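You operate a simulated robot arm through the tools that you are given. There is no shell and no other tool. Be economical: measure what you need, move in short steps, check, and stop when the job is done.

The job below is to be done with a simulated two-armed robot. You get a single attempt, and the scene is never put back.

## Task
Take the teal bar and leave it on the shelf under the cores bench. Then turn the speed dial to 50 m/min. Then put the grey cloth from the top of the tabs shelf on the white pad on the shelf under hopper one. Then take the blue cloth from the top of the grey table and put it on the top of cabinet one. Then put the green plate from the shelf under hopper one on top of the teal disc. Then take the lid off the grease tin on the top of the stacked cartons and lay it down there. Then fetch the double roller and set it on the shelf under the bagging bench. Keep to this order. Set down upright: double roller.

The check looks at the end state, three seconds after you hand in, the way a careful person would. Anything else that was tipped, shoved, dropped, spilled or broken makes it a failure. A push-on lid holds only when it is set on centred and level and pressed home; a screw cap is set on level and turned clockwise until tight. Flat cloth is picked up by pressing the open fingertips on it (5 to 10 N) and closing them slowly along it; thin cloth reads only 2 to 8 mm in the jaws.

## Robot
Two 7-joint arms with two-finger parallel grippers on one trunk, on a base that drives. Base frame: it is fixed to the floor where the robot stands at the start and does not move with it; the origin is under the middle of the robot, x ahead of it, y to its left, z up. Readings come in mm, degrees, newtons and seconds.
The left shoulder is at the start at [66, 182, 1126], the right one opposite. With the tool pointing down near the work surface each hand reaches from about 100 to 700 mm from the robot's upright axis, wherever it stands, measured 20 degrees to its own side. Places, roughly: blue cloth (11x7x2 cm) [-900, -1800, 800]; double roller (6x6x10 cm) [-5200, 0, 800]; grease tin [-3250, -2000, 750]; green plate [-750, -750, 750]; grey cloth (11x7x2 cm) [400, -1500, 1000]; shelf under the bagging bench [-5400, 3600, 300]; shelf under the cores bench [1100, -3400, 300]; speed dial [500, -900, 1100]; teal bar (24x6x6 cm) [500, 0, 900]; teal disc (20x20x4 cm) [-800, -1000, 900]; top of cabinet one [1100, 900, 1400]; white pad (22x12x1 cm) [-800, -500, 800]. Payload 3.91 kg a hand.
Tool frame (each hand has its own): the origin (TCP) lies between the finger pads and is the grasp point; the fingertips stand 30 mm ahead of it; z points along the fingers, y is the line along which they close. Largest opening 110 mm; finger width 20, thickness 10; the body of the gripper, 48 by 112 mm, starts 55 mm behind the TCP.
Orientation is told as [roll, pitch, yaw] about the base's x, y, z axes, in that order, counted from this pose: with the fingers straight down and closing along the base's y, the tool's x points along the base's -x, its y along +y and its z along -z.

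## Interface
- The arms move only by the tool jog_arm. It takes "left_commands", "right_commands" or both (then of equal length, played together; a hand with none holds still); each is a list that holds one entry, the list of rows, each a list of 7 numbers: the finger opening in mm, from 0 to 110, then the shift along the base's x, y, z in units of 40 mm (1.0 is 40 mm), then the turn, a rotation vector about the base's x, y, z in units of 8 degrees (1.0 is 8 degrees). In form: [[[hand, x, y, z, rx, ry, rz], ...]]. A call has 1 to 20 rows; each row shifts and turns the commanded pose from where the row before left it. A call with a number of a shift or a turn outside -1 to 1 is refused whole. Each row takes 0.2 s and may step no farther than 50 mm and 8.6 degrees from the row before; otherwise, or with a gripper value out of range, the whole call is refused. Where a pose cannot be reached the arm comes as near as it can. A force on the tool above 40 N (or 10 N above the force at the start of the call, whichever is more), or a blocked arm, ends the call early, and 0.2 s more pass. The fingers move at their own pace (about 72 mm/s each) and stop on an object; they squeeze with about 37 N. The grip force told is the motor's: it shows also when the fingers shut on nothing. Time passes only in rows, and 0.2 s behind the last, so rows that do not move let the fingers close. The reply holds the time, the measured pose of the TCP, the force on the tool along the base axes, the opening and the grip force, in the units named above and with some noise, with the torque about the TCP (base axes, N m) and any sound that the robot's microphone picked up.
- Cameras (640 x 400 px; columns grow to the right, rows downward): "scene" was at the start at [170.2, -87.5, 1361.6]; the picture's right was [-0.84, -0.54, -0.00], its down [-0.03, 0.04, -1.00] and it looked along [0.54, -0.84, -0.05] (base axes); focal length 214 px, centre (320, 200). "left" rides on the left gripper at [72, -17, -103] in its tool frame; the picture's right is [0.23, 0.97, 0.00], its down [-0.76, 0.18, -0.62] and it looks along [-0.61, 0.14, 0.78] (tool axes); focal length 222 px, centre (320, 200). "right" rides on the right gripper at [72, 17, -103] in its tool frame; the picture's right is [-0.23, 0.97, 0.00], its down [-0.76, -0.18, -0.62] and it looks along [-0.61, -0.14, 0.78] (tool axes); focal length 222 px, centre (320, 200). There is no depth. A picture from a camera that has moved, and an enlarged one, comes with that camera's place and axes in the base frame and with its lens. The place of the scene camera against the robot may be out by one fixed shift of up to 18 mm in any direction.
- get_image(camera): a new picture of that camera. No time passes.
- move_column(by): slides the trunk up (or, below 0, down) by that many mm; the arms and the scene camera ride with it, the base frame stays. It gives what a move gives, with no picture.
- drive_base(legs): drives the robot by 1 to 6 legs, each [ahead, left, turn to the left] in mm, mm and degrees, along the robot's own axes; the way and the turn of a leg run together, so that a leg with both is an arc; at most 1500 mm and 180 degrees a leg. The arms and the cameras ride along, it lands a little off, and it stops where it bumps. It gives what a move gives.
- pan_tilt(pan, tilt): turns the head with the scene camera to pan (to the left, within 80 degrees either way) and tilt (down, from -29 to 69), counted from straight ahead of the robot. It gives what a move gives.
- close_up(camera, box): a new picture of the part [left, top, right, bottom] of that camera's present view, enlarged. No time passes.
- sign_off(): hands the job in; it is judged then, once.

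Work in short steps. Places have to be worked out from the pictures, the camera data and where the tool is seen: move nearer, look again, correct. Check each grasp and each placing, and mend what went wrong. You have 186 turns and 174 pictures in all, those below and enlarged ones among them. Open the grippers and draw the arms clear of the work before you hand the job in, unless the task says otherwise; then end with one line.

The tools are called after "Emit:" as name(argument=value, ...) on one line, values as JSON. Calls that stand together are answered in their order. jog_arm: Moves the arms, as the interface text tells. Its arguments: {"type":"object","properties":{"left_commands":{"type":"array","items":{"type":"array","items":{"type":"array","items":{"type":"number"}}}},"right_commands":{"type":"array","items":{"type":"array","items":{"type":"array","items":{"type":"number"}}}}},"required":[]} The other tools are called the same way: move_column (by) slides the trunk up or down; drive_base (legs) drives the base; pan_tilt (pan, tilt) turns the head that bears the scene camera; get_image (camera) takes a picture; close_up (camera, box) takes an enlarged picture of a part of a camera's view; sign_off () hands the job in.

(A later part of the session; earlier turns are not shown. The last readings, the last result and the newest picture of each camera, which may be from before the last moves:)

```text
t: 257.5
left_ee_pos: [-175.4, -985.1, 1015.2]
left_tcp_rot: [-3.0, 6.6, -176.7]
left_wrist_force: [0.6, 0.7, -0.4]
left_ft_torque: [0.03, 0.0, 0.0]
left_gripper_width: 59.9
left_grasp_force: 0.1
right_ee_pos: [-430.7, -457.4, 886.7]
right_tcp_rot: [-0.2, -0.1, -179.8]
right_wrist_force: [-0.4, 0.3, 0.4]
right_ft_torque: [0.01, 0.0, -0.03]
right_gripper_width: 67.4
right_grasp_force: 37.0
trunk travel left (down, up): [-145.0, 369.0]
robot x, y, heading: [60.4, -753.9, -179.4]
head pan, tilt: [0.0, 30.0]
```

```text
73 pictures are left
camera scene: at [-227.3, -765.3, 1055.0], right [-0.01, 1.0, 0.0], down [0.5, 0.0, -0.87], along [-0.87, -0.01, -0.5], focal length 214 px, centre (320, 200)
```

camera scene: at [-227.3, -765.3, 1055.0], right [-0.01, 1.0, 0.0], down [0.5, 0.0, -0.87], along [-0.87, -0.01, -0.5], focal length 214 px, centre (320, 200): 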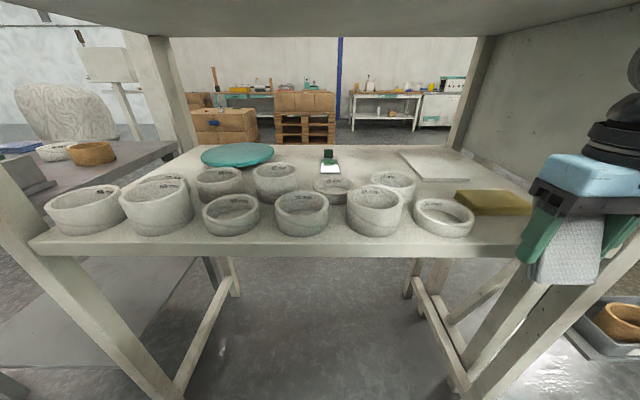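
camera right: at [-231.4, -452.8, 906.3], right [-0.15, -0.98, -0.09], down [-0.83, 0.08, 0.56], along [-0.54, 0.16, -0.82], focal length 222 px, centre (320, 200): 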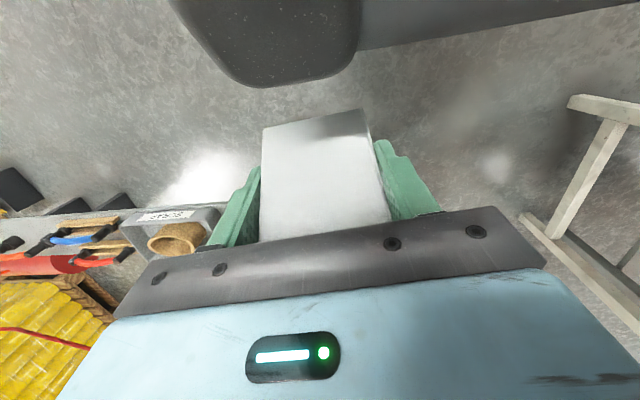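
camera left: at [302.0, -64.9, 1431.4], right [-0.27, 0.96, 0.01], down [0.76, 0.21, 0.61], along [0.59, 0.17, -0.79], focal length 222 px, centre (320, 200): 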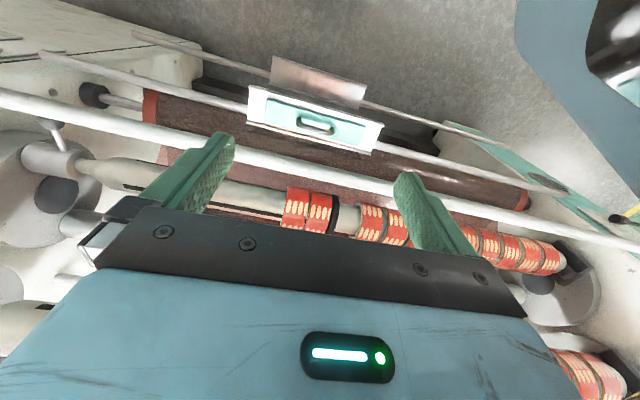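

Level and clear of the post. I drive in 120 mm, then stretch the arm.

Emit:
drive_base(legs=[[120, 0, 0]])

Emit:
jog_arm(right_commands=[[[0, -1, 0, 0, 0, 0, 0], [0, -1, 0.05, 0, 0, 0, 0], [0, -1, 0.05, 0, 0, 0, 0]]])

Emit:
get_image(camera="scene")

```text
t: 258.8
left_ee_pos: [-296.2, -985.5, 1015.8]
left_tcp_rot: [-3.0, 6.5, -176.7]
left_wrist_force: [-0.3, 0.2, -0.4]
left_ft_torque: [0.0, -0.02, -0.01]
left_gripper_width: 60.1
left_grasp_force: 0.1
right_ee_pos: [-552.1, -459.2, 888.0]
right_tcp_rot: [-0.2, -0.3, -179.7]
right_wrist_force: [-4.4, 1.4, 13.0]
right_ft_torque: [-0.34, -0.18, -0.02]
right_gripper_width: 67.4
right_grasp_force: 37.2
trunk travel left (down, up): [-145.0, 369.0]
robot x, y, heading: [-62.8, -753.3, -179.4]
head pan, tilt: [0.0, 30.0]
```

```text
t: 259.6
left_ee_pos: [-297.5, -986.6, 1014.9]
left_tcp_rot: [-3.0, 6.7, -176.7]
left_wrist_force: [0.2, 0.2, -0.8]
left_ft_torque: [0.01, 0.02, -0.04]
left_gripper_width: 60.1
left_grasp_force: 0.1
right_ee_pos: [-672.8, -455.2, 890.3]
right_tcp_rot: [-0.2, -0.3, -179.7]
right_wrist_force: [0.1, 0.3, -1.6]
right_ft_torque: [0.0, -0.01, 0.0]
right_gripper_width: 67.1
right_grasp_force: 36.6
trunk travel left (down, up): [-145.0, 369.0]
robot x, y, heading: [-63.0, -748.3, -179.5]
head pan, tilt: [0.0, 30.0]
```

```text
72 pictures are left
camera scene: at [-350.0, -766.2, 1054.9], right [-0.01, 1.0, 0.0], down [0.5, 0.0, -0.87], along [-0.87, -0.01, -0.5], focal length 214 px, centre (320, 200)
```

scene: 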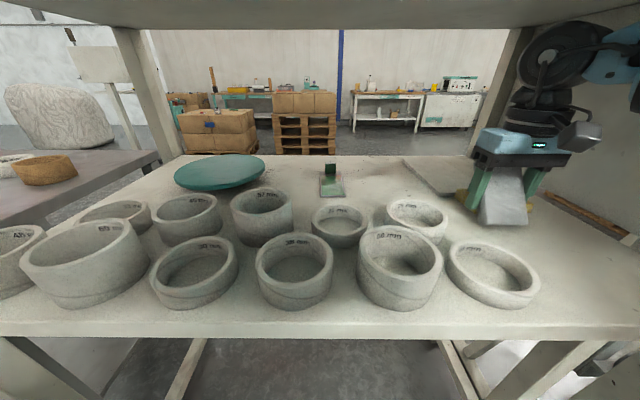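

Emit:
close_up(camera="scene", box=[380, 120, 600, 260])

Emit:
get_image(camera="right")

```text
2.86 times, centred on (490, 190) of scene
camera zoom: at [-350.0, -766.2, 1054.9], right [-0.01, 1.0, 0.0], down [0.5, 0.0, -0.87], along [-0.87, -0.01, -0.5], focal length 613 px, centre (-166, 229)
```

zoom: 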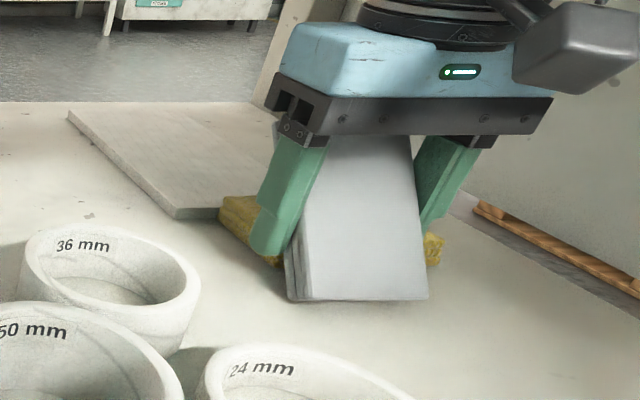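

```text
70 pictures are left
camera right: at [-601.4, -472.1, 992.9], right [-0.22, -0.98, 0.0], down [-0.76, 0.17, 0.63], along [-0.61, 0.14, -0.78], focal length 222 px, centre (320, 200)
```

right: 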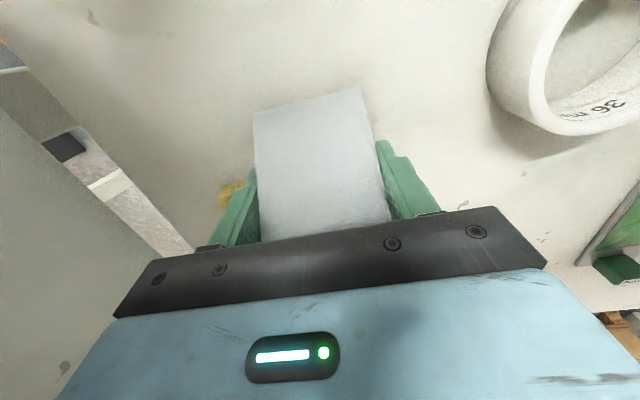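

The held cloth sits slightly nose-up and its low rear edge dragged the yellow cloth about 17 cm inward; I'll put that back afterwards. First I raise 12 mm and carry the grey cloth on to the pad.

Emit:
jog_arm(right_commands=[[[0, 0, 0.1, 0.3, 0, 0, 0], [0, -0.6, 0, 0, 0, 0, 0]]])

Emit:
drive_base(legs=[[120, 0, 0]])

Emit:
get_image(camera="scene")

Emit:
get_image(camera="right")

```text
t: 260.2
left_ee_pos: [-299.6, -985.4, 1016.1]
left_tcp_rot: [-3.0, 6.6, -176.7]
left_wrist_force: [-0.7, 0.4, 0.4]
left_ft_torque: [0.01, 0.01, 0.02]
left_gripper_width: 59.9
left_grasp_force: 0.0
right_ee_pos: [-698.2, -450.7, 899.8]
right_tcp_rot: [-0.2, -0.4, -179.7]
right_wrist_force: [-0.5, 0.8, -1.3]
right_ft_torque: [0.0, 0.0, 0.0]
right_gripper_width: 67.4
right_grasp_force: 37.6
trunk travel left (down, up): [-145.0, 369.0]
robot x, y, heading: [-63.8, -754.6, -179.7]
head pan, tilt: [0.0, 30.0]
```

```text
t: 261.4
left_ee_pos: [-369.1, -1002.1, 1020.9]
left_tcp_rot: [-4.4, 4.0, -175.2]
left_wrist_force: [-0.7, -0.1, -0.5]
left_ft_torque: [-0.04, 0.0, 0.0]
left_gripper_width: 60.0
left_grasp_force: 0.0
right_ee_pos: [-780.9, -472.7, 919.0]
right_tcp_rot: [-1.2, -1.5, -178.7]
right_wrist_force: [-0.2, 0.4, 0.1]
right_ft_torque: [0.0, 0.02, -0.03]
right_gripper_width: 67.1
right_grasp_force: 36.6
trunk travel left (down, up): [-145.0, 369.0]
robot x, y, heading: [-166.8, -754.2, -178.9]
head pan, tilt: [0.0, 30.0]
```

```text
69 pictures are left
camera scene: at [-427.7, -779.7, 1083.4], right [0.0, 1.0, 0.01], down [0.28, 0.01, -0.96], along [-0.96, 0.0, -0.28], focal length 214 px, centre (320, 200)
```

scene: 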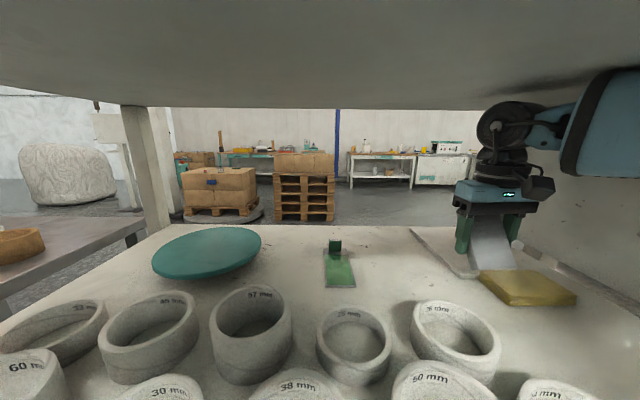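

```text
68 pictures are left
camera right: at [-706.8, -489.2, 1020.7], right [-0.2, -0.98, -0.01], down [-0.75, 0.15, 0.65], along [-0.63, 0.14, -0.76], focal length 222 px, centre (320, 200)
```

right: 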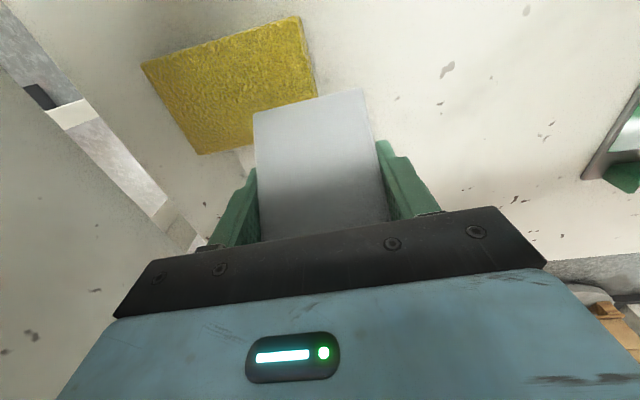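

The head is rubbing the hopper's underside, so I lower the trunk 40 mm and stretch the hand on to about x -850.

Emit:
move_column(by=-35)

Emit:
jog_arm(right_commands=[[[0, -0.5, 0.5, 0.3, 0, 0, 0], [0, -0.7, 0.3, 0, 0, 0, 0], [0, -0.6, 0, 0, 0, 0, 0]]])

Emit:
close_up(camera="scene", box=[380, 150, 620, 330])

```text
t: 261.9
left_ee_pos: [-372.2, -1004.0, 1010.4]
left_tcp_rot: [-4.8, 3.3, -173.9]
left_wrist_force: [-0.3, 0.5, -1.1]
left_ft_torque: [0.01, -0.01, -0.02]
left_gripper_width: 60.0
left_grasp_force: 0.0
right_ee_pos: [-794.7, -477.8, 907.1]
right_tcp_rot: [-1.0, -2.1, -177.8]
right_wrist_force: [1.2, 10.7, 35.2]
right_ft_torque: [0.69, -0.96, 0.24]
right_gripper_width: 67.4
right_grasp_force: 37.2
trunk travel left (down, up): [-132.0, 382.0]
robot x, y, heading: [-162.7, -757.7, -177.9]
head pan, tilt: [0.0, 30.0]
stopped: the force on the tool passed its limit at 48 N (the readings are from after the stop); the commanded pose is now the measured one
```

```text
t: 262.7
left_ee_pos: [-372.8, -1002.8, 1009.5]
left_tcp_rot: [-4.8, 3.4, -173.9]
left_wrist_force: [0.2, -0.2, 1.0]
left_ft_torque: [-0.04, 0.0, -0.01]
left_gripper_width: 59.9
left_grasp_force: 0.1
right_ee_pos: [-838.7, -437.7, 910.5]
right_tcp_rot: [-1.0, -1.5, -177.8]
right_wrist_force: [0.6, 0.2, 0.0]
right_ft_torque: [-0.02, -0.02, -0.03]
right_gripper_width: 67.3
right_grasp_force: 37.5
right hand out of reach, approached as far as the arm can: row 2, 3
trunk travel left (down, up): [-132.0, 382.0]
robot x, y, heading: [-170.5, -757.9, -178.1]
head pan, tilt: [0.0, 30.0]
```

```text
2.22 times, centred on (500, 240) of scene
camera zoom: at [-442.7, -776.8, 1073.7], right [0.0, 1.0, 0.0], down [0.2, 0.0, -0.98], along [-0.98, 0.0, -0.2], focal length 477 px, centre (-80, 111)
```

zoom: 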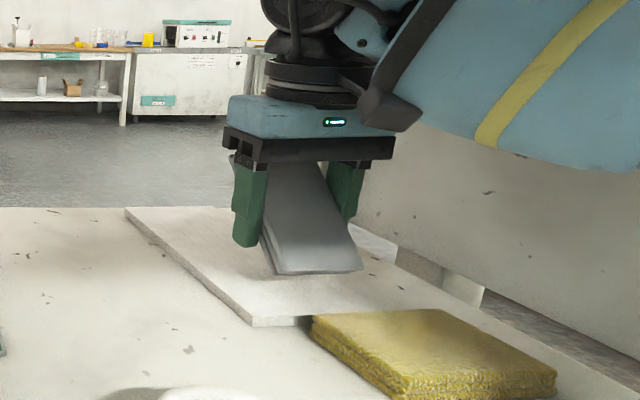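

The cloth is now fully over the pad. I lower it gently until it touches.

Emit:
jog_arm(right_commands=[[[0, 0, 0, -0.3, 0, 0, 0], [0, 0, 0, -0.3, 0, 0, 0], [0, 0, 0, -0.2, 0, 0, 0], [0, 0, 0, -0.15, 0, 0, 0]]])

Emit:
close_up(camera="scene", box=[380, 150, 620, 330])

```text
t: 263.4
left_ee_pos: [-374.1, -1002.6, 1011.3]
left_tcp_rot: [-5.0, 3.6, -173.7]
left_wrist_force: [-0.3, 0.0, -0.3]
left_ft_torque: [0.01, -0.01, -0.02]
left_gripper_width: 60.2
left_grasp_force: 0.0
right_ee_pos: [-840.9, -442.4, 893.7]
right_tcp_rot: [-0.4, -2.7, -177.5]
right_wrist_force: [5.3, 1.5, 25.9]
right_ft_torque: [0.09, -0.92, 0.09]
right_gripper_width: 67.0
right_grasp_force: 36.8
trunk travel left (down, up): [-132.0, 382.0]
robot x, y, heading: [-167.0, -756.7, -177.9]
head pan, tilt: [0.0, 30.0]
stopped in row 3 (right hand): the force on the tool passed its limit at 45 N (the readings are from after the stop); the commanded pose is now the measured one
```

```text
2.22 times, centred on (500, 240) of scene
camera zoom: at [-445.2, -775.5, 1075.2], right [0.0, 1.0, 0.0], down [0.18, 0.0, -0.98], along [-0.98, 0.0, -0.18], focal length 477 px, centre (-80, 111)
```

zoom: 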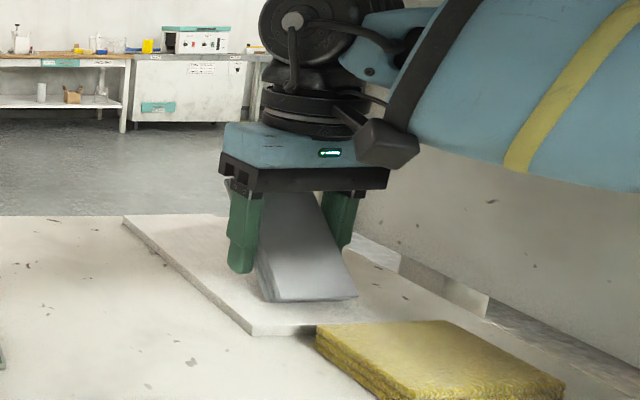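

The cloth's lower edge is on the pad. I open the jaws and let it settle.

Emit:
jog_arm(right_commands=[[[80, 0, 0, 0, 0, 0, 0], [95, 0, 0, 0, 0, 0, 0], [95, 0, 0, 0, 0, 0, 0], [95, 0, 0, 0.3, 0, 0, 0], [95, 0, 0, 0, 0, 0, 0]]])

Emit:
close_up(camera="scene", box=[380, 150, 620, 330])

Emit:
get_image(camera="right")

```text
t: 264.6
left_ee_pos: [-374.0, -1004.0, 1012.0]
left_tcp_rot: [-5.0, 3.5, -173.5]
left_wrist_force: [0.2, -0.1, 0.2]
left_ft_torque: [-0.01, -0.02, 0.01]
left_gripper_width: 60.1
left_grasp_force: 0.0
right_ee_pos: [-840.1, -440.3, 902.9]
right_tcp_rot: [-0.6, -2.5, -177.7]
right_wrist_force: [0.6, 0.3, -0.5]
right_ft_torque: [-0.04, 0.0, -0.02]
right_gripper_width: 95.0
right_grasp_force: 0.0
trunk travel left (down, up): [-132.0, 382.0]
robot x, y, heading: [-165.1, -754.4, -178.0]
head pan, tilt: [0.0, 30.0]
```

```text
2.22 times, centred on (500, 240) of scene
camera zoom: at [-445.4, -775.4, 1075.0], right [0.0, 1.0, 0.0], down [0.18, 0.0, -0.98], along [-0.98, 0.0, -0.18], focal length 477 px, centre (-80, 111)
```

zoom: 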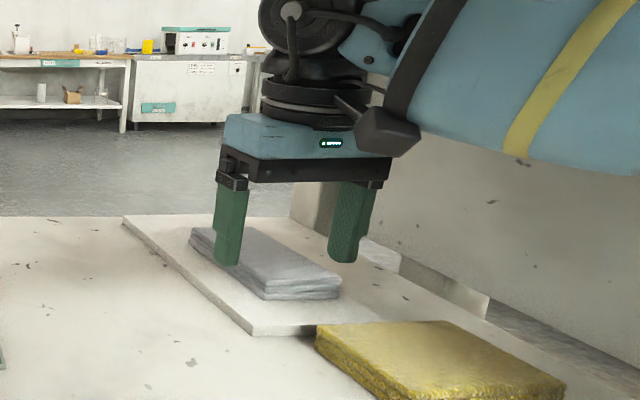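

```text
64 pictures are left
camera right: at [-764.2, -455.8, 1001.7], right [-0.19, -0.98, 0.0], down [-0.74, 0.14, 0.66], along [-0.65, 0.12, -0.75], focal length 222 px, centre (320, 200)
```

right: 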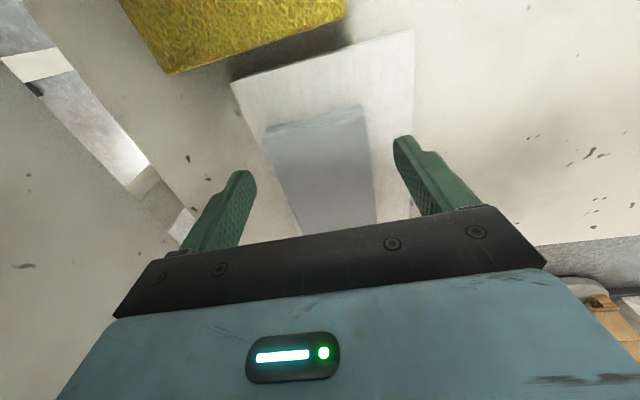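

The grey cloth lies flat on the pad. Next I put the yellow cloth back: I set the open fingers down behind it, at x≈-800 between it and the grey cloth, to pull it back toward the front.

Emit:
jog_arm(right_commands=[[[60, 0, 0, 0.2, 0, 0, 0], [60, 0.5, 0.35, 0, 0, 0.3, 0], [60, 0.5, 0.35, 0, 0, 0, 0], [60, 0, 0, -0.4, 0, 0, 0], [60, 0, 0, -0.4, 0, 0, 0]]])

Emit:
get_image(camera="right")

Emit:
close_up(camera="scene", box=[380, 150, 620, 330])

```text
t: 265.5
left_ee_pos: [-382.8, -1016.8, 1005.0]
left_tcp_rot: [-4.8, 4.8, -172.0]
left_wrist_force: [-0.6, 1.1, 0.3]
left_ft_torque: [0.03, 0.04, 0.01]
left_gripper_width: 60.0
left_grasp_force: 0.1
right_ee_pos: [-830.1, -455.2, 902.0]
right_tcp_rot: [-1.4, -4.2, -174.4]
right_wrist_force: [1.5, -0.2, 1.8]
right_ft_torque: [-0.06, -0.08, 0.01]
right_gripper_width: 60.1
right_grasp_force: 0.2
trunk travel left (down, up): [-132.0, 382.0]
robot x, y, heading: [-169.9, -756.0, -175.8]
head pan, tilt: [0.0, 30.0]
stopped in row 4 (right hand): the force on the tool passed its limit at 56 N (the readings are from after the stop); the commanded pose is now the measured one
```

```text
63 pictures are left
camera right: at [-749.0, -467.0, 998.9], right [-0.13, -0.99, -0.01], down [-0.73, 0.09, 0.68], along [-0.67, 0.09, -0.73], focal length 222 px, centre (320, 200)
```

right: 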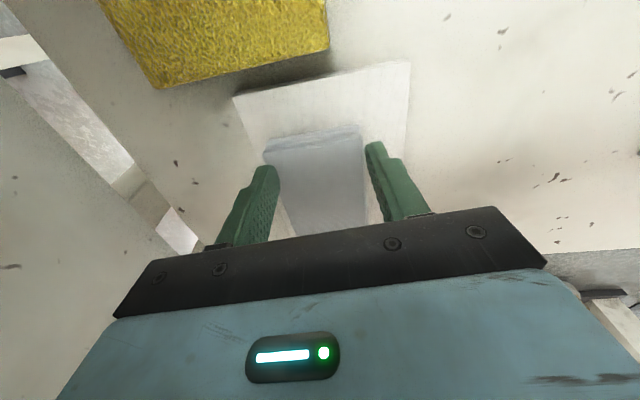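

```text
2.22 times, centred on (500, 240) of scene
camera zoom: at [-460.2, -790.9, 1079.7], right [0.0, 1.0, 0.01], down [0.1, 0.01, -1.0], along [-1.0, 0.0, -0.1], focal length 477 px, centre (-80, 111)
```

zoom: 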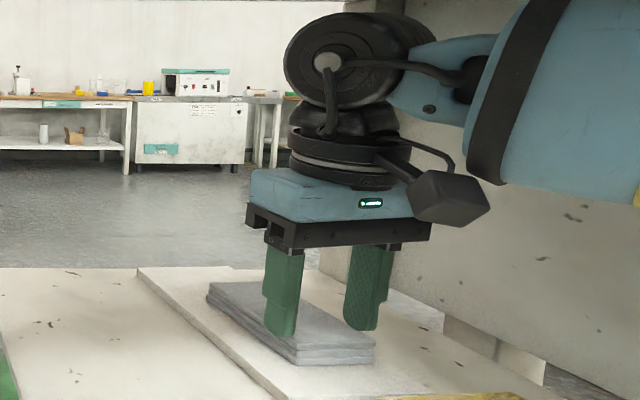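

The forearm is against the hopper's side, so I back out 150 mm, straighten the heading, and lean the tool 45° forward. That shortens the reach and lets the fingers hook over the yellow cloth from the front.

Emit:
drive_base(legs=[[-150, 0, 0], [0, 0, -4]])

Emit:
jog_arm(right_commands=[[[60, 0.4, 0, 0.5, 0, 0.94, 0], [60, 0.4, 0, 0.2, 0, 0.94, 0], [60, 0.4, 0, 0, 0, 0.94, 0], [60, 0, 0, 0, 0, 0.94, 0], [60, 0, 0, 0, 0, 0.94, 0], [60, 0, 0, 0, 0, 0.94, 0]]])

Emit:
get_image(camera="scene")

```text
t: 266.3
left_ee_pos: [-357.0, -1015.8, 1006.5]
left_tcp_rot: [-4.7, 4.8, -171.2]
left_wrist_force: [-0.5, -0.4, 0.0]
left_ft_torque: [0.01, 0.04, 0.01]
left_gripper_width: 59.8
left_grasp_force: 0.1
right_ee_pos: [-813.8, -472.6, 905.6]
right_tcp_rot: [-2.1, -4.9, -172.0]
right_wrist_force: [-0.5, -0.5, 0.1]
right_ft_torque: [-0.03, 0.02, 0.01]
right_gripper_width: 59.9
right_grasp_force: 0.0
trunk travel left (down, up): [-132.0, 382.0]
robot x, y, heading: [-146.8, -755.0, -175.3]
head pan, tilt: [0.0, 30.0]
stopped in leg 1: the force on the tool passed its limit at 45 N (the readings are from after the stop); the commanded pose is now the measured one
```

```text
t: 267.9
left_ee_pos: [-269.3, -1073.0, 1009.1]
left_tcp_rot: [-5.3, 4.0, -157.2]
left_wrist_force: [0.7, -0.5, 0.0]
left_ft_torque: [0.0, 0.0, 0.02]
left_gripper_width: 60.0
left_grasp_force: 0.1
right_ee_pos: [-799.8, -644.6, 945.5]
right_tcp_rot: [-12.0, -49.7, -152.8]
right_wrist_force: [-0.1, -0.5, -1.1]
right_ft_torque: [0.0, 0.01, 0.01]
right_gripper_width: 60.1
right_grasp_force: 0.0
trunk travel left (down, up): [-132.0, 382.0]
robot x, y, heading: [-142.3, -765.6, -161.2]
head pan, tilt: [0.0, 30.0]
stopped in row 6 (right hand): the arm was blocked; the commanded pose is now the measured one
```

```text
61 pictures are left
camera scene: at [-406.0, -834.9, 1070.7], right [0.17, 0.99, 0.01], down [0.25, -0.04, -0.97], along [-0.95, 0.17, -0.25], focal length 214 px, centre (320, 200)
```

scene: 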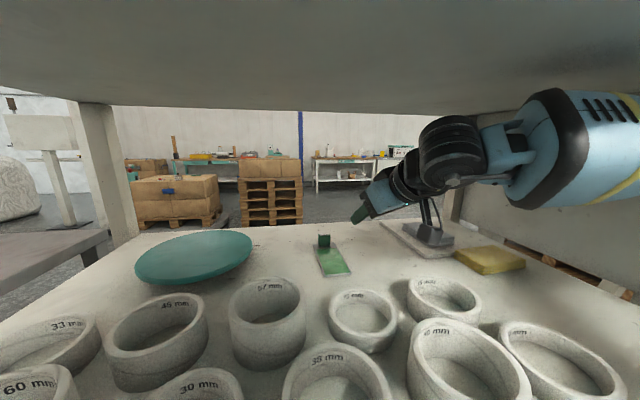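

The right elbow is caught behind the hopper's front post. I set the tool upright again to straighten the elbow, then swing the base left and back out.

Emit:
jog_arm(right_commands=[[[60, -0.3, -0.1, -0.15, 0.22, -0.9, 0], [60, -0.3, -0.1, -0.15, 0.22, -0.9, 0], [60, -0.3, -0.1, -0.15, 0.22, -0.9, 0], [60, -0.3, -0.1, -0.15, 0.22, -0.9, 0], [60, -0.3, -0.1, -0.15, 0.22, -0.9, 0]]])

Emit:
get_image(camera="scene")

```text
t: 269.1
left_ee_pos: [-288.5, -1052.2, 1010.0]
left_tcp_rot: [-4.0, 4.5, -157.5]
left_wrist_force: [0.5, 0.5, -0.2]
left_ft_torque: [0.02, 0.0, 0.02]
left_gripper_width: 60.1
left_grasp_force: 0.0
right_ee_pos: [-875.7, -640.3, 899.1]
right_tcp_rot: [-2.6, -12.6, -158.5]
right_wrist_force: [-0.2, 0.0, 0.0]
right_ft_torque: [-0.01, 0.01, 0.03]
right_gripper_width: 60.1
right_grasp_force: 0.0
trunk travel left (down, up): [-132.0, 382.0]
robot x, y, heading: [-146.1, -758.8, -161.6]
head pan, tilt: [0.0, 30.0]
```

```text
60 pictures are left
camera scene: at [-426.8, -828.6, 1063.2], right [0.0, 1.0, -0.01], down [0.28, -0.01, -0.96], along [-0.96, 0.0, -0.28], focal length 214 px, centre (320, 200)
```

scene: 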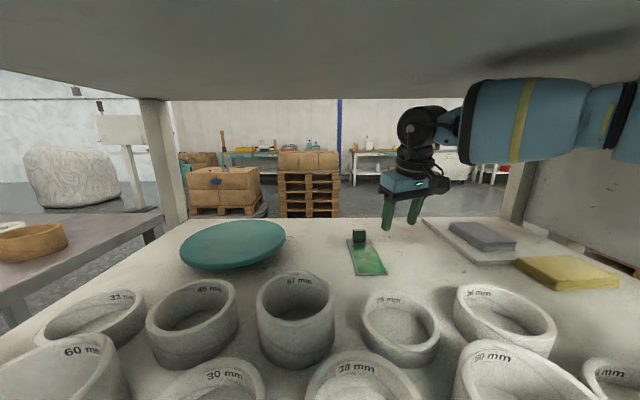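

The elbow has drawn in. I raise the hand slightly over the rings and back out diagonally, away from the post.

Emit:
jog_arm(right_commands=[[[60, 0, 0, 0.35, 0, 0, 0]]])

Emit:
drive_base(legs=[[-228, 107, 0]])

Emit:
get_image(camera="scene")

```text
t: 269.5
left_ee_pos: [-289.2, -1051.7, 1010.6]
left_tcp_rot: [-4.0, 4.6, -157.4]
left_wrist_force: [-1.0, -0.5, 0.1]
left_ft_torque: [0.0, 0.02, -0.03]
left_gripper_width: 60.0
left_grasp_force: 0.0
right_ee_pos: [-874.5, -639.9, 913.6]
right_tcp_rot: [-2.4, -12.8, -158.6]
right_wrist_force: [0.1, 0.4, -0.1]
right_ft_torque: [-0.01, -0.02, -0.02]
right_gripper_width: 60.0
right_grasp_force: 0.1
trunk travel left (down, up): [-132.0, 382.0]
robot x, y, heading: [-145.3, -764.5, -161.7]
head pan, tilt: [0.0, 30.0]
```

```text
t: 271.4
left_ee_pos: [-34.6, -1084.8, 1005.4]
left_tcp_rot: [-4.3, 5.1, -157.6]
left_wrist_force: [-0.4, 0.3, 0.5]
left_ft_torque: [0.01, 0.03, -0.01]
left_gripper_width: 60.0
left_grasp_force: 0.0
right_ee_pos: [-620.7, -672.4, 912.5]
right_tcp_rot: [-2.9, -12.4, -158.5]
right_wrist_force: [0.7, -0.1, 0.2]
right_ft_torque: [-0.01, -0.01, -0.02]
right_gripper_width: 60.1
right_grasp_force: 0.1
trunk travel left (down, up): [-132.0, 382.0]
robot x, y, heading: [111.5, -783.8, -161.8]
head pan, tilt: [0.0, 30.0]
```

```text
59 pictures are left
camera scene: at [-165.5, -890.8, 1040.1], right [-0.31, 0.95, 0.0], down [0.47, 0.16, -0.87], along [-0.82, -0.27, -0.5], focal length 214 px, centre (320, 200)
```

scene: 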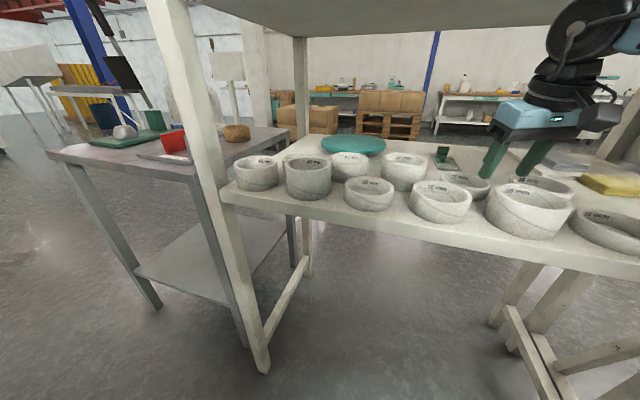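

Clear of the hopper. For the yellow cloth I'll use the left arm, whose elbow swings toward the open side. I retract the right hand and reposition the robot at y≈-215 facing the hopper.

Emit:
jog_arm(right_commands=[[[60, 1, 0, 0.2, 0, 0, 0], [60, 1, 0, 0.2, 0, 0, 0], [60, 1, 0, 0.2, 0, 0, 0], [60, 1, 0, 0.2, 0, 0, 0], [60, 1, 0, 0.2, 0, 0, 0], [60, 1, 0, 0, 0, 0, 0]]], left_commands=[[[30, 0, 0, 0, -0.29, 0.89, 0], [30, 0, 0, 0, -0.29, 0.89, 0], [30, 0, 0, 0, -0.29, 0.89, 0], [30, 0, 0, 0, -0.29, 0.89, 0], [30, 0, 0, 0, -0.29, 0.89, 0], [30, 0, 0, 0, -0.29, 0.89, 0]]])

Emit:
drive_base(legs=[[0, 0, -18], [60, -570, 0]])

Emit:
get_image(camera="scene")

```text
t: 272.8
left_ee_pos: [-61.1, -1086.5, 977.9]
left_tcp_rot: [-9.0, -39.5, -156.2]
left_wrist_force: [-0.7, 0.9, 0.8]
left_ft_torque: [0.0, -0.01, -0.01]
left_gripper_width: 29.9
left_grasp_force: 0.2
left hand out of reach, approached as far as the arm can: row 1, 2, 3, 4, 5, 6
right_ee_pos: [-377.4, -671.1, 953.3]
right_tcp_rot: [-2.9, -12.4, -158.5]
right_wrist_force: [-0.2, -0.9, -0.3]
right_ft_torque: [-0.01, 0.03, 0.0]
right_gripper_width: 60.0
right_grasp_force: 0.1
trunk travel left (down, up): [-132.0, 382.0]
robot x, y, heading: [110.8, -785.8, -161.4]
head pan, tilt: [0.0, 30.0]
```

```text
t: 279.3
left_ee_pos: [-207.6, -446.5, 977.4]
left_tcp_rot: [-9.0, -39.4, -174.2]
left_wrist_force: [-0.4, -0.9, 0.3]
left_ft_torque: [-0.02, 0.01, -0.03]
left_gripper_width: 30.0
left_grasp_force: 0.0
right_ee_pos: [-381.4, 46.5, 953.3]
right_tcp_rot: [-3.0, -12.3, -176.5]
right_wrist_force: [-0.3, -0.6, 1.1]
right_ft_torque: [0.0, 0.02, 0.0]
right_gripper_width: 60.1
right_grasp_force: 0.0
trunk travel left (down, up): [-132.0, 382.0]
robot x, y, heading: [51.5, -215.5, -179.5]
head pan, tilt: [0.0, 30.0]
```

```text
58 pictures are left
camera scene: at [-243.1, -228.4, 1040.0], right [-0.01, 1.0, 0.0], down [0.5, 0.0, -0.87], along [-0.87, -0.01, -0.5], focal length 214 px, centre (320, 200)
```

scene: 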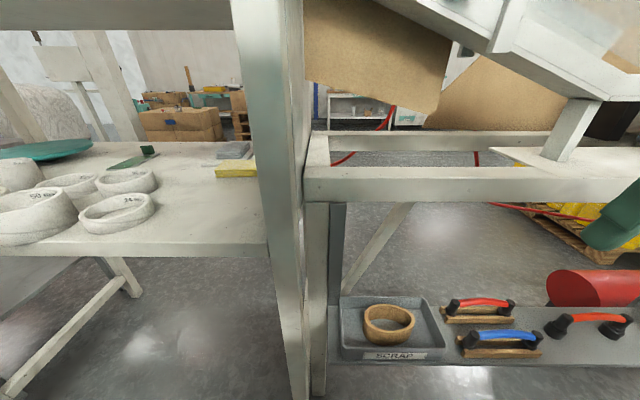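

The yellow cloth is at about (-748, -430). I pull the right hand back, drive in 100 mm, and reach the leaned left hand over it.

Emit:
jog_arm(right_commands=[[[60, 1, 0, 0, 0, 0, 0], [60, 1, 0, 0, 0, 0, 0], [60, 1, 0, 0, 0, 0, 0], [60, 0.5, 0, 0, 0, 0, 0]]])

Emit:
drive_base(legs=[[110, 0, 0]])

Emit:
jog_arm(left_commands=[[[40, -1, 0.05, -0.2, 0.3, 0.3, -0.3], [40, -1, 0.05, -0.2, 0.3, 0.3, -0.3], [40, -1, 0.05, -0.2, 0.3, 0.2, -0.1], [40, -1, 0.05, -0.2, 0, 0, 0], [40, -1, 0.05, -0.2, 0, 0, 0], [40, -1, 0.05, -0.2, 0, 0, 0], [40, -1, 0.05, -0.2, 0, 0, 0], [40, -1, 0.05, 0, 0, 0, 0], [40, -1, 0.05, 0, 0, 0, 0], [40, -1, 0.05, 0, 0, 0, 0]]])

Emit:
get_image(camera="scene")

Emit:
get_image(camera="left")

```text
t: 280.3
left_ee_pos: [-208.5, -445.6, 977.2]
left_tcp_rot: [-9.0, -39.4, -174.2]
left_wrist_force: [0.2, -0.8, -0.1]
left_ft_torque: [0.0, -0.01, 0.0]
left_gripper_width: 29.8
left_grasp_force: 0.1
right_ee_pos: [-240.5, 47.5, 952.0]
right_tcp_rot: [-2.9, -12.3, -176.5]
right_wrist_force: [-0.4, 0.9, 0.2]
right_ft_torque: [-0.02, -0.02, 0.01]
right_gripper_width: 59.9
right_grasp_force: 0.0
trunk travel left (down, up): [-132.0, 382.0]
robot x, y, heading: [51.9, -219.3, -179.4]
head pan, tilt: [0.0, 30.0]
```

```text
t: 281.5
left_ee_pos: [-316.6, -447.2, 977.1]
left_tcp_rot: [-9.0, -39.4, -174.2]
left_wrist_force: [0.3, -0.3, 0.5]
left_ft_torque: [0.01, -0.02, 0.01]
left_gripper_width: 30.1
left_grasp_force: 0.1
right_ee_pos: [-350.0, 45.8, 953.2]
right_tcp_rot: [-2.9, -12.3, -176.6]
right_wrist_force: [0.2, 0.1, 0.2]
right_ft_torque: [-0.03, -0.03, 0.02]
right_gripper_width: 60.0
right_grasp_force: 0.2
trunk travel left (down, up): [-132.0, 382.0]
robot x, y, heading: [-57.4, -216.5, -179.5]
head pan, tilt: [0.0, 30.0]
```

```text
t: 283.9
left_ee_pos: [-710.4, -461.2, 944.1]
left_tcp_rot: [-19.4, -45.8, -169.2]
left_wrist_force: [0.1, -0.2, 0.3]
left_ft_torque: [-0.01, -0.02, 0.02]
left_gripper_width: 40.2
left_grasp_force: 0.0
left hand out of reach, approached as far as the arm can: row 1, 2
right_ee_pos: [-344.1, 41.5, 954.8]
right_tcp_rot: [-2.9, -12.8, -175.4]
right_wrist_force: [-1.2, 0.2, -0.8]
right_ft_torque: [-0.01, -0.01, 0.02]
right_gripper_width: 59.9
right_grasp_force: 0.1
trunk travel left (down, up): [-132.0, 382.0]
robot x, y, heading: [-56.7, -217.0, -178.5]
head pan, tilt: [0.0, 30.0]
stopped in row 10 (left hand): the arm was blocked; the commanded pose is now the measured one
```

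```text
57 pictures are left
camera scene: at [-339.6, -233.4, 1042.1], right [-0.03, 1.0, 0.0], down [0.49, 0.01, -0.87], along [-0.87, -0.02, -0.49], focal length 214 px, centre (320, 200)
```

scene: 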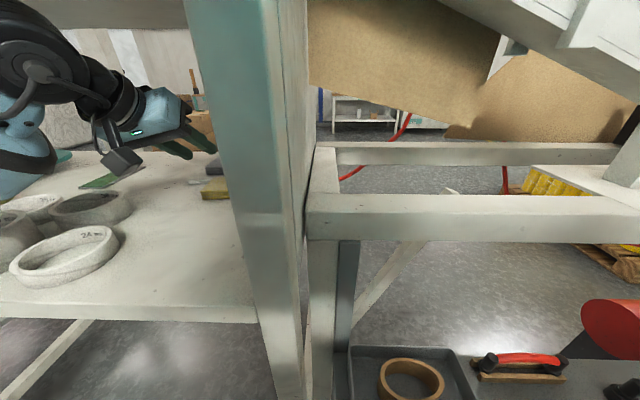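

```text
56 pictures are left
camera left: at [-585.6, -455.6, 964.5], right [0.1, -0.92, -0.39], down [-0.08, -0.4, 0.91], along [-0.99, -0.06, -0.11], focal length 222 px, centre (320, 200)
```

left: 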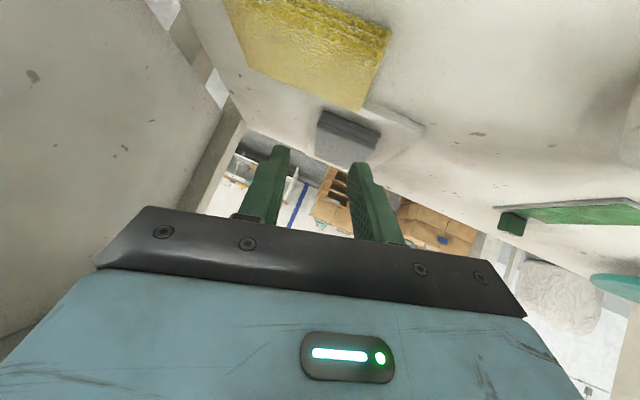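

The left hand is over the yellow cloth but rolled, and the arm is blocked up high. I lower the trunk 60 mm, fix the roll and reach further.

Emit:
move_column(by=-60)

Emit:
jog_arm(left_commands=[[[40, -0.4, 0.2, 0.1, -0.8, 0, 0], [40, -0.6, 0.3, 0, -0.8, 0, 0], [40, -0.6, 0.3, 0, -0.6, 0, 0], [40, -0.5, 0, 0, 0, 0, 0]]])

Emit:
get_image(camera="left")

```text
t: 284.9
left_ee_pos: [-691.4, -450.4, 905.1]
left_tcp_rot: [-18.9, -47.5, -169.6]
left_wrist_force: [-0.6, -0.6, 0.4]
left_ft_torque: [0.03, -0.03, 0.0]
left_gripper_width: 40.0
left_grasp_force: 0.1
right_ee_pos: [-327.9, 51.9, 898.8]
right_tcp_rot: [-2.2, -14.1, -175.4]
right_wrist_force: [-0.3, 0.7, -1.4]
right_ft_torque: [-0.04, -0.01, 0.0]
right_gripper_width: 60.1
right_grasp_force: 0.0
trunk travel left (down, up): [-72.0, 442.0]
robot x, y, heading: [-56.4, -216.1, -178.6]
head pan, tilt: [0.0, 30.0]
```

```text
t: 285.6
left_ee_pos: [-727.7, -489.6, 886.5]
left_tcp_rot: [-1.2, -47.1, -178.2]
left_wrist_force: [-10.8, 7.5, 32.3]
left_ft_torque: [0.95, 0.78, 0.24]
left_gripper_width: 43.9
left_grasp_force: 3.8
right_ee_pos: [-337.1, 21.2, 897.2]
right_tcp_rot: [-3.0, -13.0, -172.4]
right_wrist_force: [0.0, -0.6, -0.2]
right_ft_torque: [0.04, 0.01, -0.01]
right_gripper_width: 59.8
right_grasp_force: 0.0
trunk travel left (down, up): [-72.0, 442.0]
robot x, y, heading: [-37.0, -222.2, -175.3]
head pan, tilt: [0.0, 30.0]
stopped in row 3 (left hand): the force on the tool passed its limit at 58 N (the readings are from after the stop); the commanded pose is now the measured one
```

```text
55 pictures are left
camera left: at [-604.1, -471.2, 904.0], right [0.17, -0.97, -0.18], down [-0.06, -0.19, 0.98], along [-0.98, -0.16, -0.09], focal length 222 px, centre (320, 200)
```

left: 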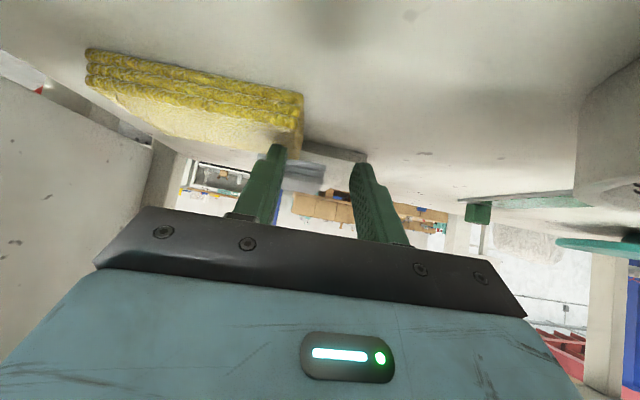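

A finger is resting on the yellow cloth's edge. I lift 20 mm, centre over the cloth at y≈-425, then press down on it lightly so I can drag it back.

Emit:
jog_arm(left_commands=[[[40, 0.1, 0, 0.6, 0, 0, 0], [40, 0.2, 0.8, 0, 0, 0, 0], [40, 0, 0.8, 0, 0, 0, 0], [40, 0, 0, 0, 0, 0, 0]]])

Emit:
jog_arm(left_commands=[[[40, 0, 0, -0.3, 0, 0, 0], [40, 0, 0, -0.15, 0, 0, 0], [40, 0, 0, -0.1, 0, 0, 0], [40, 0, 0, 0, 0, 0, 0]]])

Emit:
get_image(camera="left")

```text
t: 286.8
left_ee_pos: [-716.9, -428.1, 923.6]
left_tcp_rot: [-0.5, -47.9, -178.1]
left_wrist_force: [0.2, -0.3, -0.6]
left_ft_torque: [0.03, 0.03, -0.02]
left_gripper_width: 40.2
left_grasp_force: 0.0
right_ee_pos: [-341.9, 23.8, 895.1]
right_tcp_rot: [-2.7, -12.8, -172.2]
right_wrist_force: [0.0, -0.7, -0.2]
right_ft_torque: [0.02, 0.0, -0.01]
right_gripper_width: 60.2
right_grasp_force: 0.0
trunk travel left (down, up): [-72.0, 442.0]
robot x, y, heading: [-40.5, -219.3, -175.5]
head pan, tilt: [0.0, 30.0]
stopped in row 4 (left hand): the arm was blocked; the commanded pose is now the measured one
```

```text
t: 288.0
left_ee_pos: [-714.7, -417.9, 917.9]
left_tcp_rot: [-0.1, -49.8, -179.1]
left_wrist_force: [-0.5, -0.8, 0.0]
left_ft_torque: [0.01, 0.01, -0.01]
left_gripper_width: 40.1
left_grasp_force: 0.1
right_ee_pos: [-342.9, 28.8, 893.1]
right_tcp_rot: [-2.6, -12.9, -172.5]
right_wrist_force: [-0.5, 0.0, -0.8]
right_ft_torque: [-0.01, -0.03, -0.03]
right_gripper_width: 60.0
right_grasp_force: 0.0
trunk travel left (down, up): [-72.0, 442.0]
robot x, y, heading: [-40.4, -221.5, -175.4]
head pan, tilt: [0.0, 30.0]
stopped in row 4 (left hand): the arm was blocked; the commanded pose is now the measured one
```

```text
54 pictures are left
camera left: at [-590.8, -399.6, 929.5], right [0.16, -0.97, -0.17], down [-0.01, -0.18, 0.98], along [-0.99, -0.16, -0.04], focal length 222 px, centre (320, 200)
```

left: 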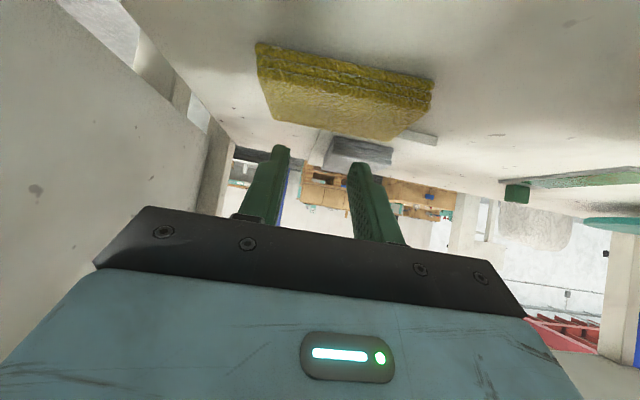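

The bent elbow is what keeps snagging. I raise the trunk 60 mm and back the base up 190 mm so the left arm works nearly straight, and check the rings.

Emit:
move_column(by=60)

Emit:
drive_base(legs=[[-190, 0, -4]])

Emit:
jog_arm(left_commands=[[[40, -1, 0, -0.3, 0, 0, 0], [40, -1, 0, -0.4, 0, 0, 0], [40, -1, 0, -0.4, 0, 0, 0], [40, -1, 0, -0.4, 0, 0, 0], [40, -0.7, 0, -0.3, 0, 0, 0]]])

Emit:
get_image(camera="scene")

```text
t: 289.0
left_ee_pos: [-726.4, -426.1, 962.1]
left_tcp_rot: [-0.7, -48.4, -178.6]
left_wrist_force: [-1.1, -0.3, -1.3]
left_ft_torque: [0.0, 0.0, -0.03]
left_gripper_width: 40.3
left_grasp_force: 0.0
right_ee_pos: [-351.0, 20.7, 953.3]
right_tcp_rot: [-2.9, -12.4, -172.5]
right_wrist_force: [-0.9, -0.3, 0.1]
right_ft_torque: [0.04, 0.02, 0.0]
right_gripper_width: 59.9
right_grasp_force: 0.0
trunk travel left (down, up): [-132.0, 382.0]
robot x, y, heading: [-41.1, -223.0, -175.6]
head pan, tilt: [0.0, 30.0]
```

```text
t: 290.4
left_ee_pos: [-610.8, -379.1, 947.7]
left_tcp_rot: [-0.7, -47.1, 178.1]
left_wrist_force: [-0.1, 0.4, -0.6]
left_ft_torque: [0.0, 0.0, 0.0]
left_gripper_width: 39.7
left_grasp_force: 0.0
right_ee_pos: [-208.5, 45.4, 948.0]
right_tcp_rot: [-2.9, -11.0, -175.6]
right_wrist_force: [0.8, -0.3, -0.6]
right_ft_torque: [0.0, 0.01, 0.01]
right_gripper_width: 59.8
right_grasp_force: 0.0
trunk travel left (down, up): [-132.0, 382.0]
robot x, y, heading: [106.0, -210.9, -178.9]
head pan, tilt: [0.0, 30.0]
stopped in leg 1: the robot was blocked; the commanded pose is now the measured one
```

```text
t: 291.6
left_ee_pos: [-788.0, -374.1, 888.1]
left_tcp_rot: [-0.4, -48.8, 177.0]
left_wrist_force: [0.2, 0.0, 0.5]
left_ft_torque: [0.03, 0.01, 0.02]
left_gripper_width: 39.9
left_grasp_force: 0.1
left hand out of reach, approached as far as the arm can: row 5
right_ee_pos: [-209.9, 45.4, 948.3]
right_tcp_rot: [-2.9, -11.2, -175.9]
right_wrist_force: [-0.9, 0.6, 0.0]
right_ft_torque: [0.01, 0.02, 0.03]
right_gripper_width: 60.0
right_grasp_force: 0.0
trunk travel left (down, up): [-132.0, 382.0]
robot x, y, heading: [104.6, -207.5, -178.8]
head pan, tilt: [0.0, 30.0]
stopped in row 5 (left hand): the force on the tool passed its limit at 52 N (the readings are from after the stop); the commanded pose is now the measured one
```

```text
53 pictures are left
camera scene: at [-209.9, -230.0, 1033.9], right [-0.02, 1.0, 0.0], down [0.52, 0.01, -0.86], along [-0.85, -0.02, -0.52], focal length 214 px, centre (320, 200)
```

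scene: 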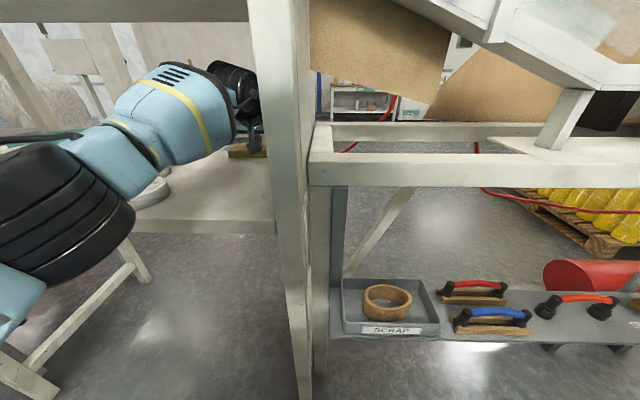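

The arm now reaches cleanly behind the yellow cloth. I shift 42 mm to -y off the side board and lower the fingertips behind it.

Emit:
jog_arm(left_commands=[[[40, 0, -1, 0, 0, 0, 0], [40, 0, -0.1, -0.5, 0, 0, 0], [40, 0, 0, -0.3, 0, 0, 0], [40, 0, 0, -0.12, 0, 0, 0]]])

Emit:
get_image(camera="left")

```text
t: 292.3
left_ee_pos: [-788.1, -416.8, 886.8]
left_tcp_rot: [-0.7, -50.4, 176.9]
left_wrist_force: [1.7, 0.4, 2.3]
left_ft_torque: [-0.06, 0.02, 0.04]
left_gripper_width: 40.0
left_grasp_force: 0.1
right_ee_pos: [-210.4, 45.3, 947.1]
right_tcp_rot: [-2.9, -11.3, -175.6]
right_wrist_force: [-0.4, 0.2, 0.5]
right_ft_torque: [-0.03, 0.0, 0.02]
right_gripper_width: 59.9
right_grasp_force: 0.0
trunk travel left (down, up): [-132.0, 382.0]
robot x, y, heading: [102.3, -213.2, -178.7]
head pan, tilt: [0.0, 30.0]
stopped in row 3 (left hand): the force on the tool passed its limit at 50 N (the readings are from after the stop); the commanded pose is now the measured one
```

```text
52 pictures are left
camera left: at [-662.7, -407.2, 897.5], right [0.08, -0.98, -0.18], down [-0.02, -0.18, 0.98], along [-1.0, -0.08, -0.03], focal length 222 px, centre (320, 200)
```

left: 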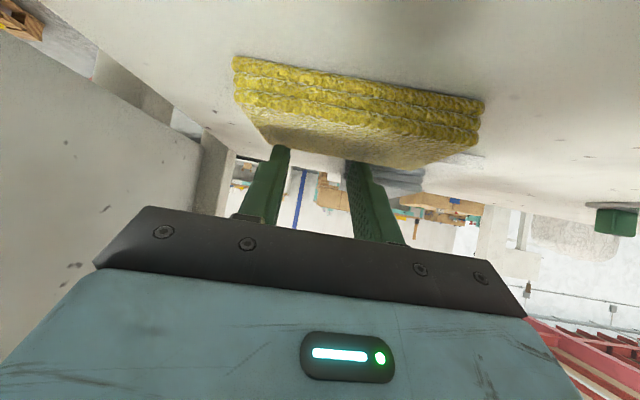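

The fingertips rest on the yellow cloth, whose far edge now rides up near the grey one. I pull back toward +x with light pressure and see if it follows.

Emit:
jog_arm(left_commands=[[[40, 0, 0, -0.1, 0, 0, 0], [40, 0.4, 0, -0.03, 0, 0, 0], [40, 0.5, 0, -0.03, 0, 0, 0], [40, 0.5, 0, -0.03, 0, 0, 0], [40, 0.5, 0, -0.03, 0, 0, 0]]])

Emit:
get_image(camera="left")

```text
t: 293.5
left_ee_pos: [-713.9, -414.3, 885.8]
left_tcp_rot: [-0.9, -51.3, 176.9]
left_wrist_force: [-15.0, -0.6, 36.7]
left_ft_torque: [-0.56, 1.03, -0.27]
left_gripper_width: 40.2
left_grasp_force: 0.1
right_ee_pos: [-210.6, 46.9, 947.3]
right_tcp_rot: [-3.0, -11.2, -175.6]
right_wrist_force: [0.5, 0.0, -0.3]
right_ft_torque: [0.0, 0.01, -0.02]
right_gripper_width: 60.0
right_grasp_force: 0.1
trunk travel left (down, up): [-132.0, 382.0]
robot x, y, heading: [101.0, -210.5, -179.1]
head pan, tilt: [0.0, 30.0]
```

```text
51 pictures are left
camera left: at [-587.4, -405.8, 894.2], right [0.08, -0.98, -0.19], down [0.0, -0.19, 0.98], along [-1.0, -0.08, -0.02], focal length 222 px, centre (320, 200)
```

left: 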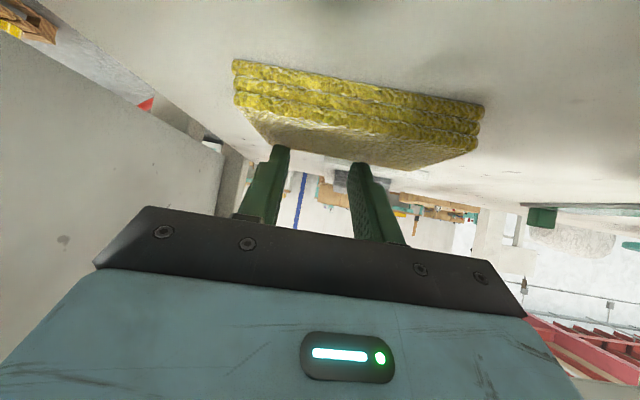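

The yellow cloth follows the fingers. I ease the pressure slightly and drag it another 165 mm toward its old place.

Emit:
jog_arm(left_commands=[[[40, 0.5, 0, 0.04, 0, 0, 0], [40, 0.6, 0, 0, 0, 0, 0], [40, 0.6, 0, 0, 0, 0, 0], [40, 0.6, 0, 0, 0, 0, 0], [40, 0.6, 0, 0, 0, 0, 0], [40, 0.6, 0, 0, 0, 0, 0], [40, 0.6, 0, 0, 0, 0, 0]]])

Emit:
get_image(camera="left")

```text
t: 295.1
left_ee_pos: [-549.7, -414.4, 885.6]
left_tcp_rot: [-0.6, -50.6, 176.9]
left_wrist_force: [-10.7, 1.1, 21.3]
left_ft_torque: [-0.23, 0.63, -0.16]
left_gripper_width: 40.1
left_grasp_force: 0.4
right_ee_pos: [-210.4, 45.7, 946.5]
right_tcp_rot: [-2.9, -11.3, -175.7]
right_wrist_force: [0.0, 0.2, 0.5]
right_ft_torque: [0.01, 0.01, -0.02]
right_gripper_width: 59.8
right_grasp_force: 0.0
trunk travel left (down, up): [-132.0, 382.0]
robot x, y, heading: [100.5, -211.2, -178.9]
head pan, tilt: [0.0, 30.0]
```

```text
50 pictures are left
camera left: at [-423.3, -406.1, 896.3], right [0.08, -0.98, -0.18], down [-0.01, -0.18, 0.98], along [-1.0, -0.08, -0.03], focal length 222 px, centre (320, 200)
```

left: 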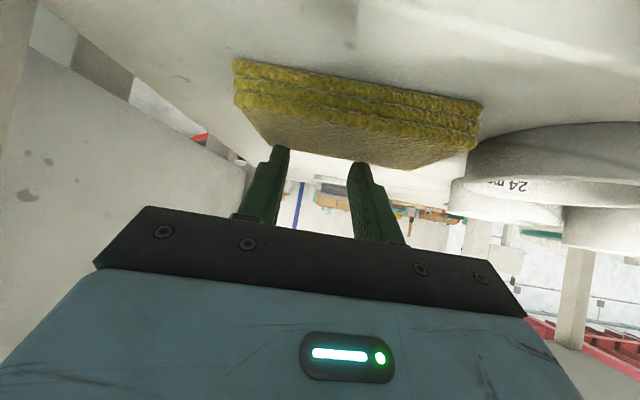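

The yellow cloth is back beside the 24 mm ring, as before. The pad was pushed about 9 cm inward too, so I try the same pull on its bare front strip.

Emit:
jog_arm(left_commands=[[[30, 0, 0, 0.7, 0, 0, 0], [30, 0, 0, 0.3, 0, 0, 0], [30, -1, -0.15, 0, 0, 0, 0], [30, -1, -0.15, 0, 0, 0, 0], [30, -1, -0.15, 0, 0, 0, 0], [30, -1, -0.15, 0, 0, 0, 0], [30, -1, -0.15, 0, 0, 0, 0], [30, -0.55, -0.15, 0, 0, 0, 0]]])

Emit:
get_image(camera="left")

```text
t: 297.1
left_ee_pos: [-769.8, -449.5, 925.8]
left_tcp_rot: [-0.5, -50.7, 176.7]
left_wrist_force: [0.5, -0.1, 1.6]
left_ft_torque: [0.01, -0.04, -0.03]
left_gripper_width: 30.0
left_grasp_force: 0.1
right_ee_pos: [-208.7, 46.1, 951.1]
right_tcp_rot: [-2.9, -11.5, -175.7]
right_wrist_force: [0.1, 0.4, 0.1]
right_ft_torque: [-0.01, 0.0, -0.04]
right_gripper_width: 60.1
right_grasp_force: 0.1
trunk travel left (down, up): [-132.0, 382.0]
robot x, y, heading: [101.5, -215.6, -178.8]
head pan, tilt: [0.0, 30.0]
stopped in row 8 (left hand): the arm was blocked; the commanded pose is now the measured one
```

```text
49 pictures are left
camera left: at [-643.7, -442.2, 935.4], right [0.08, -0.98, -0.18], down [-0.01, -0.18, 0.98], along [-1.0, -0.08, -0.03], focal length 222 px, centre (320, 200)
```

left: 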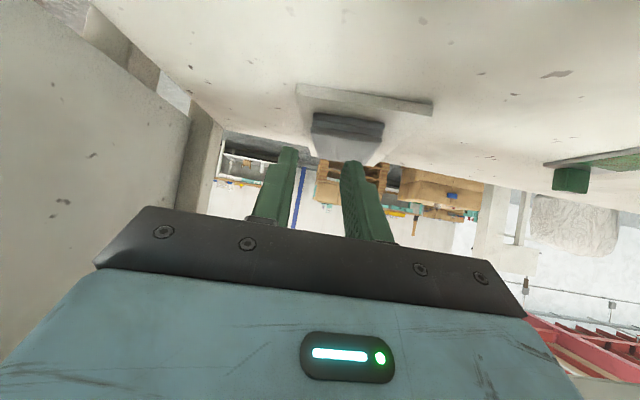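

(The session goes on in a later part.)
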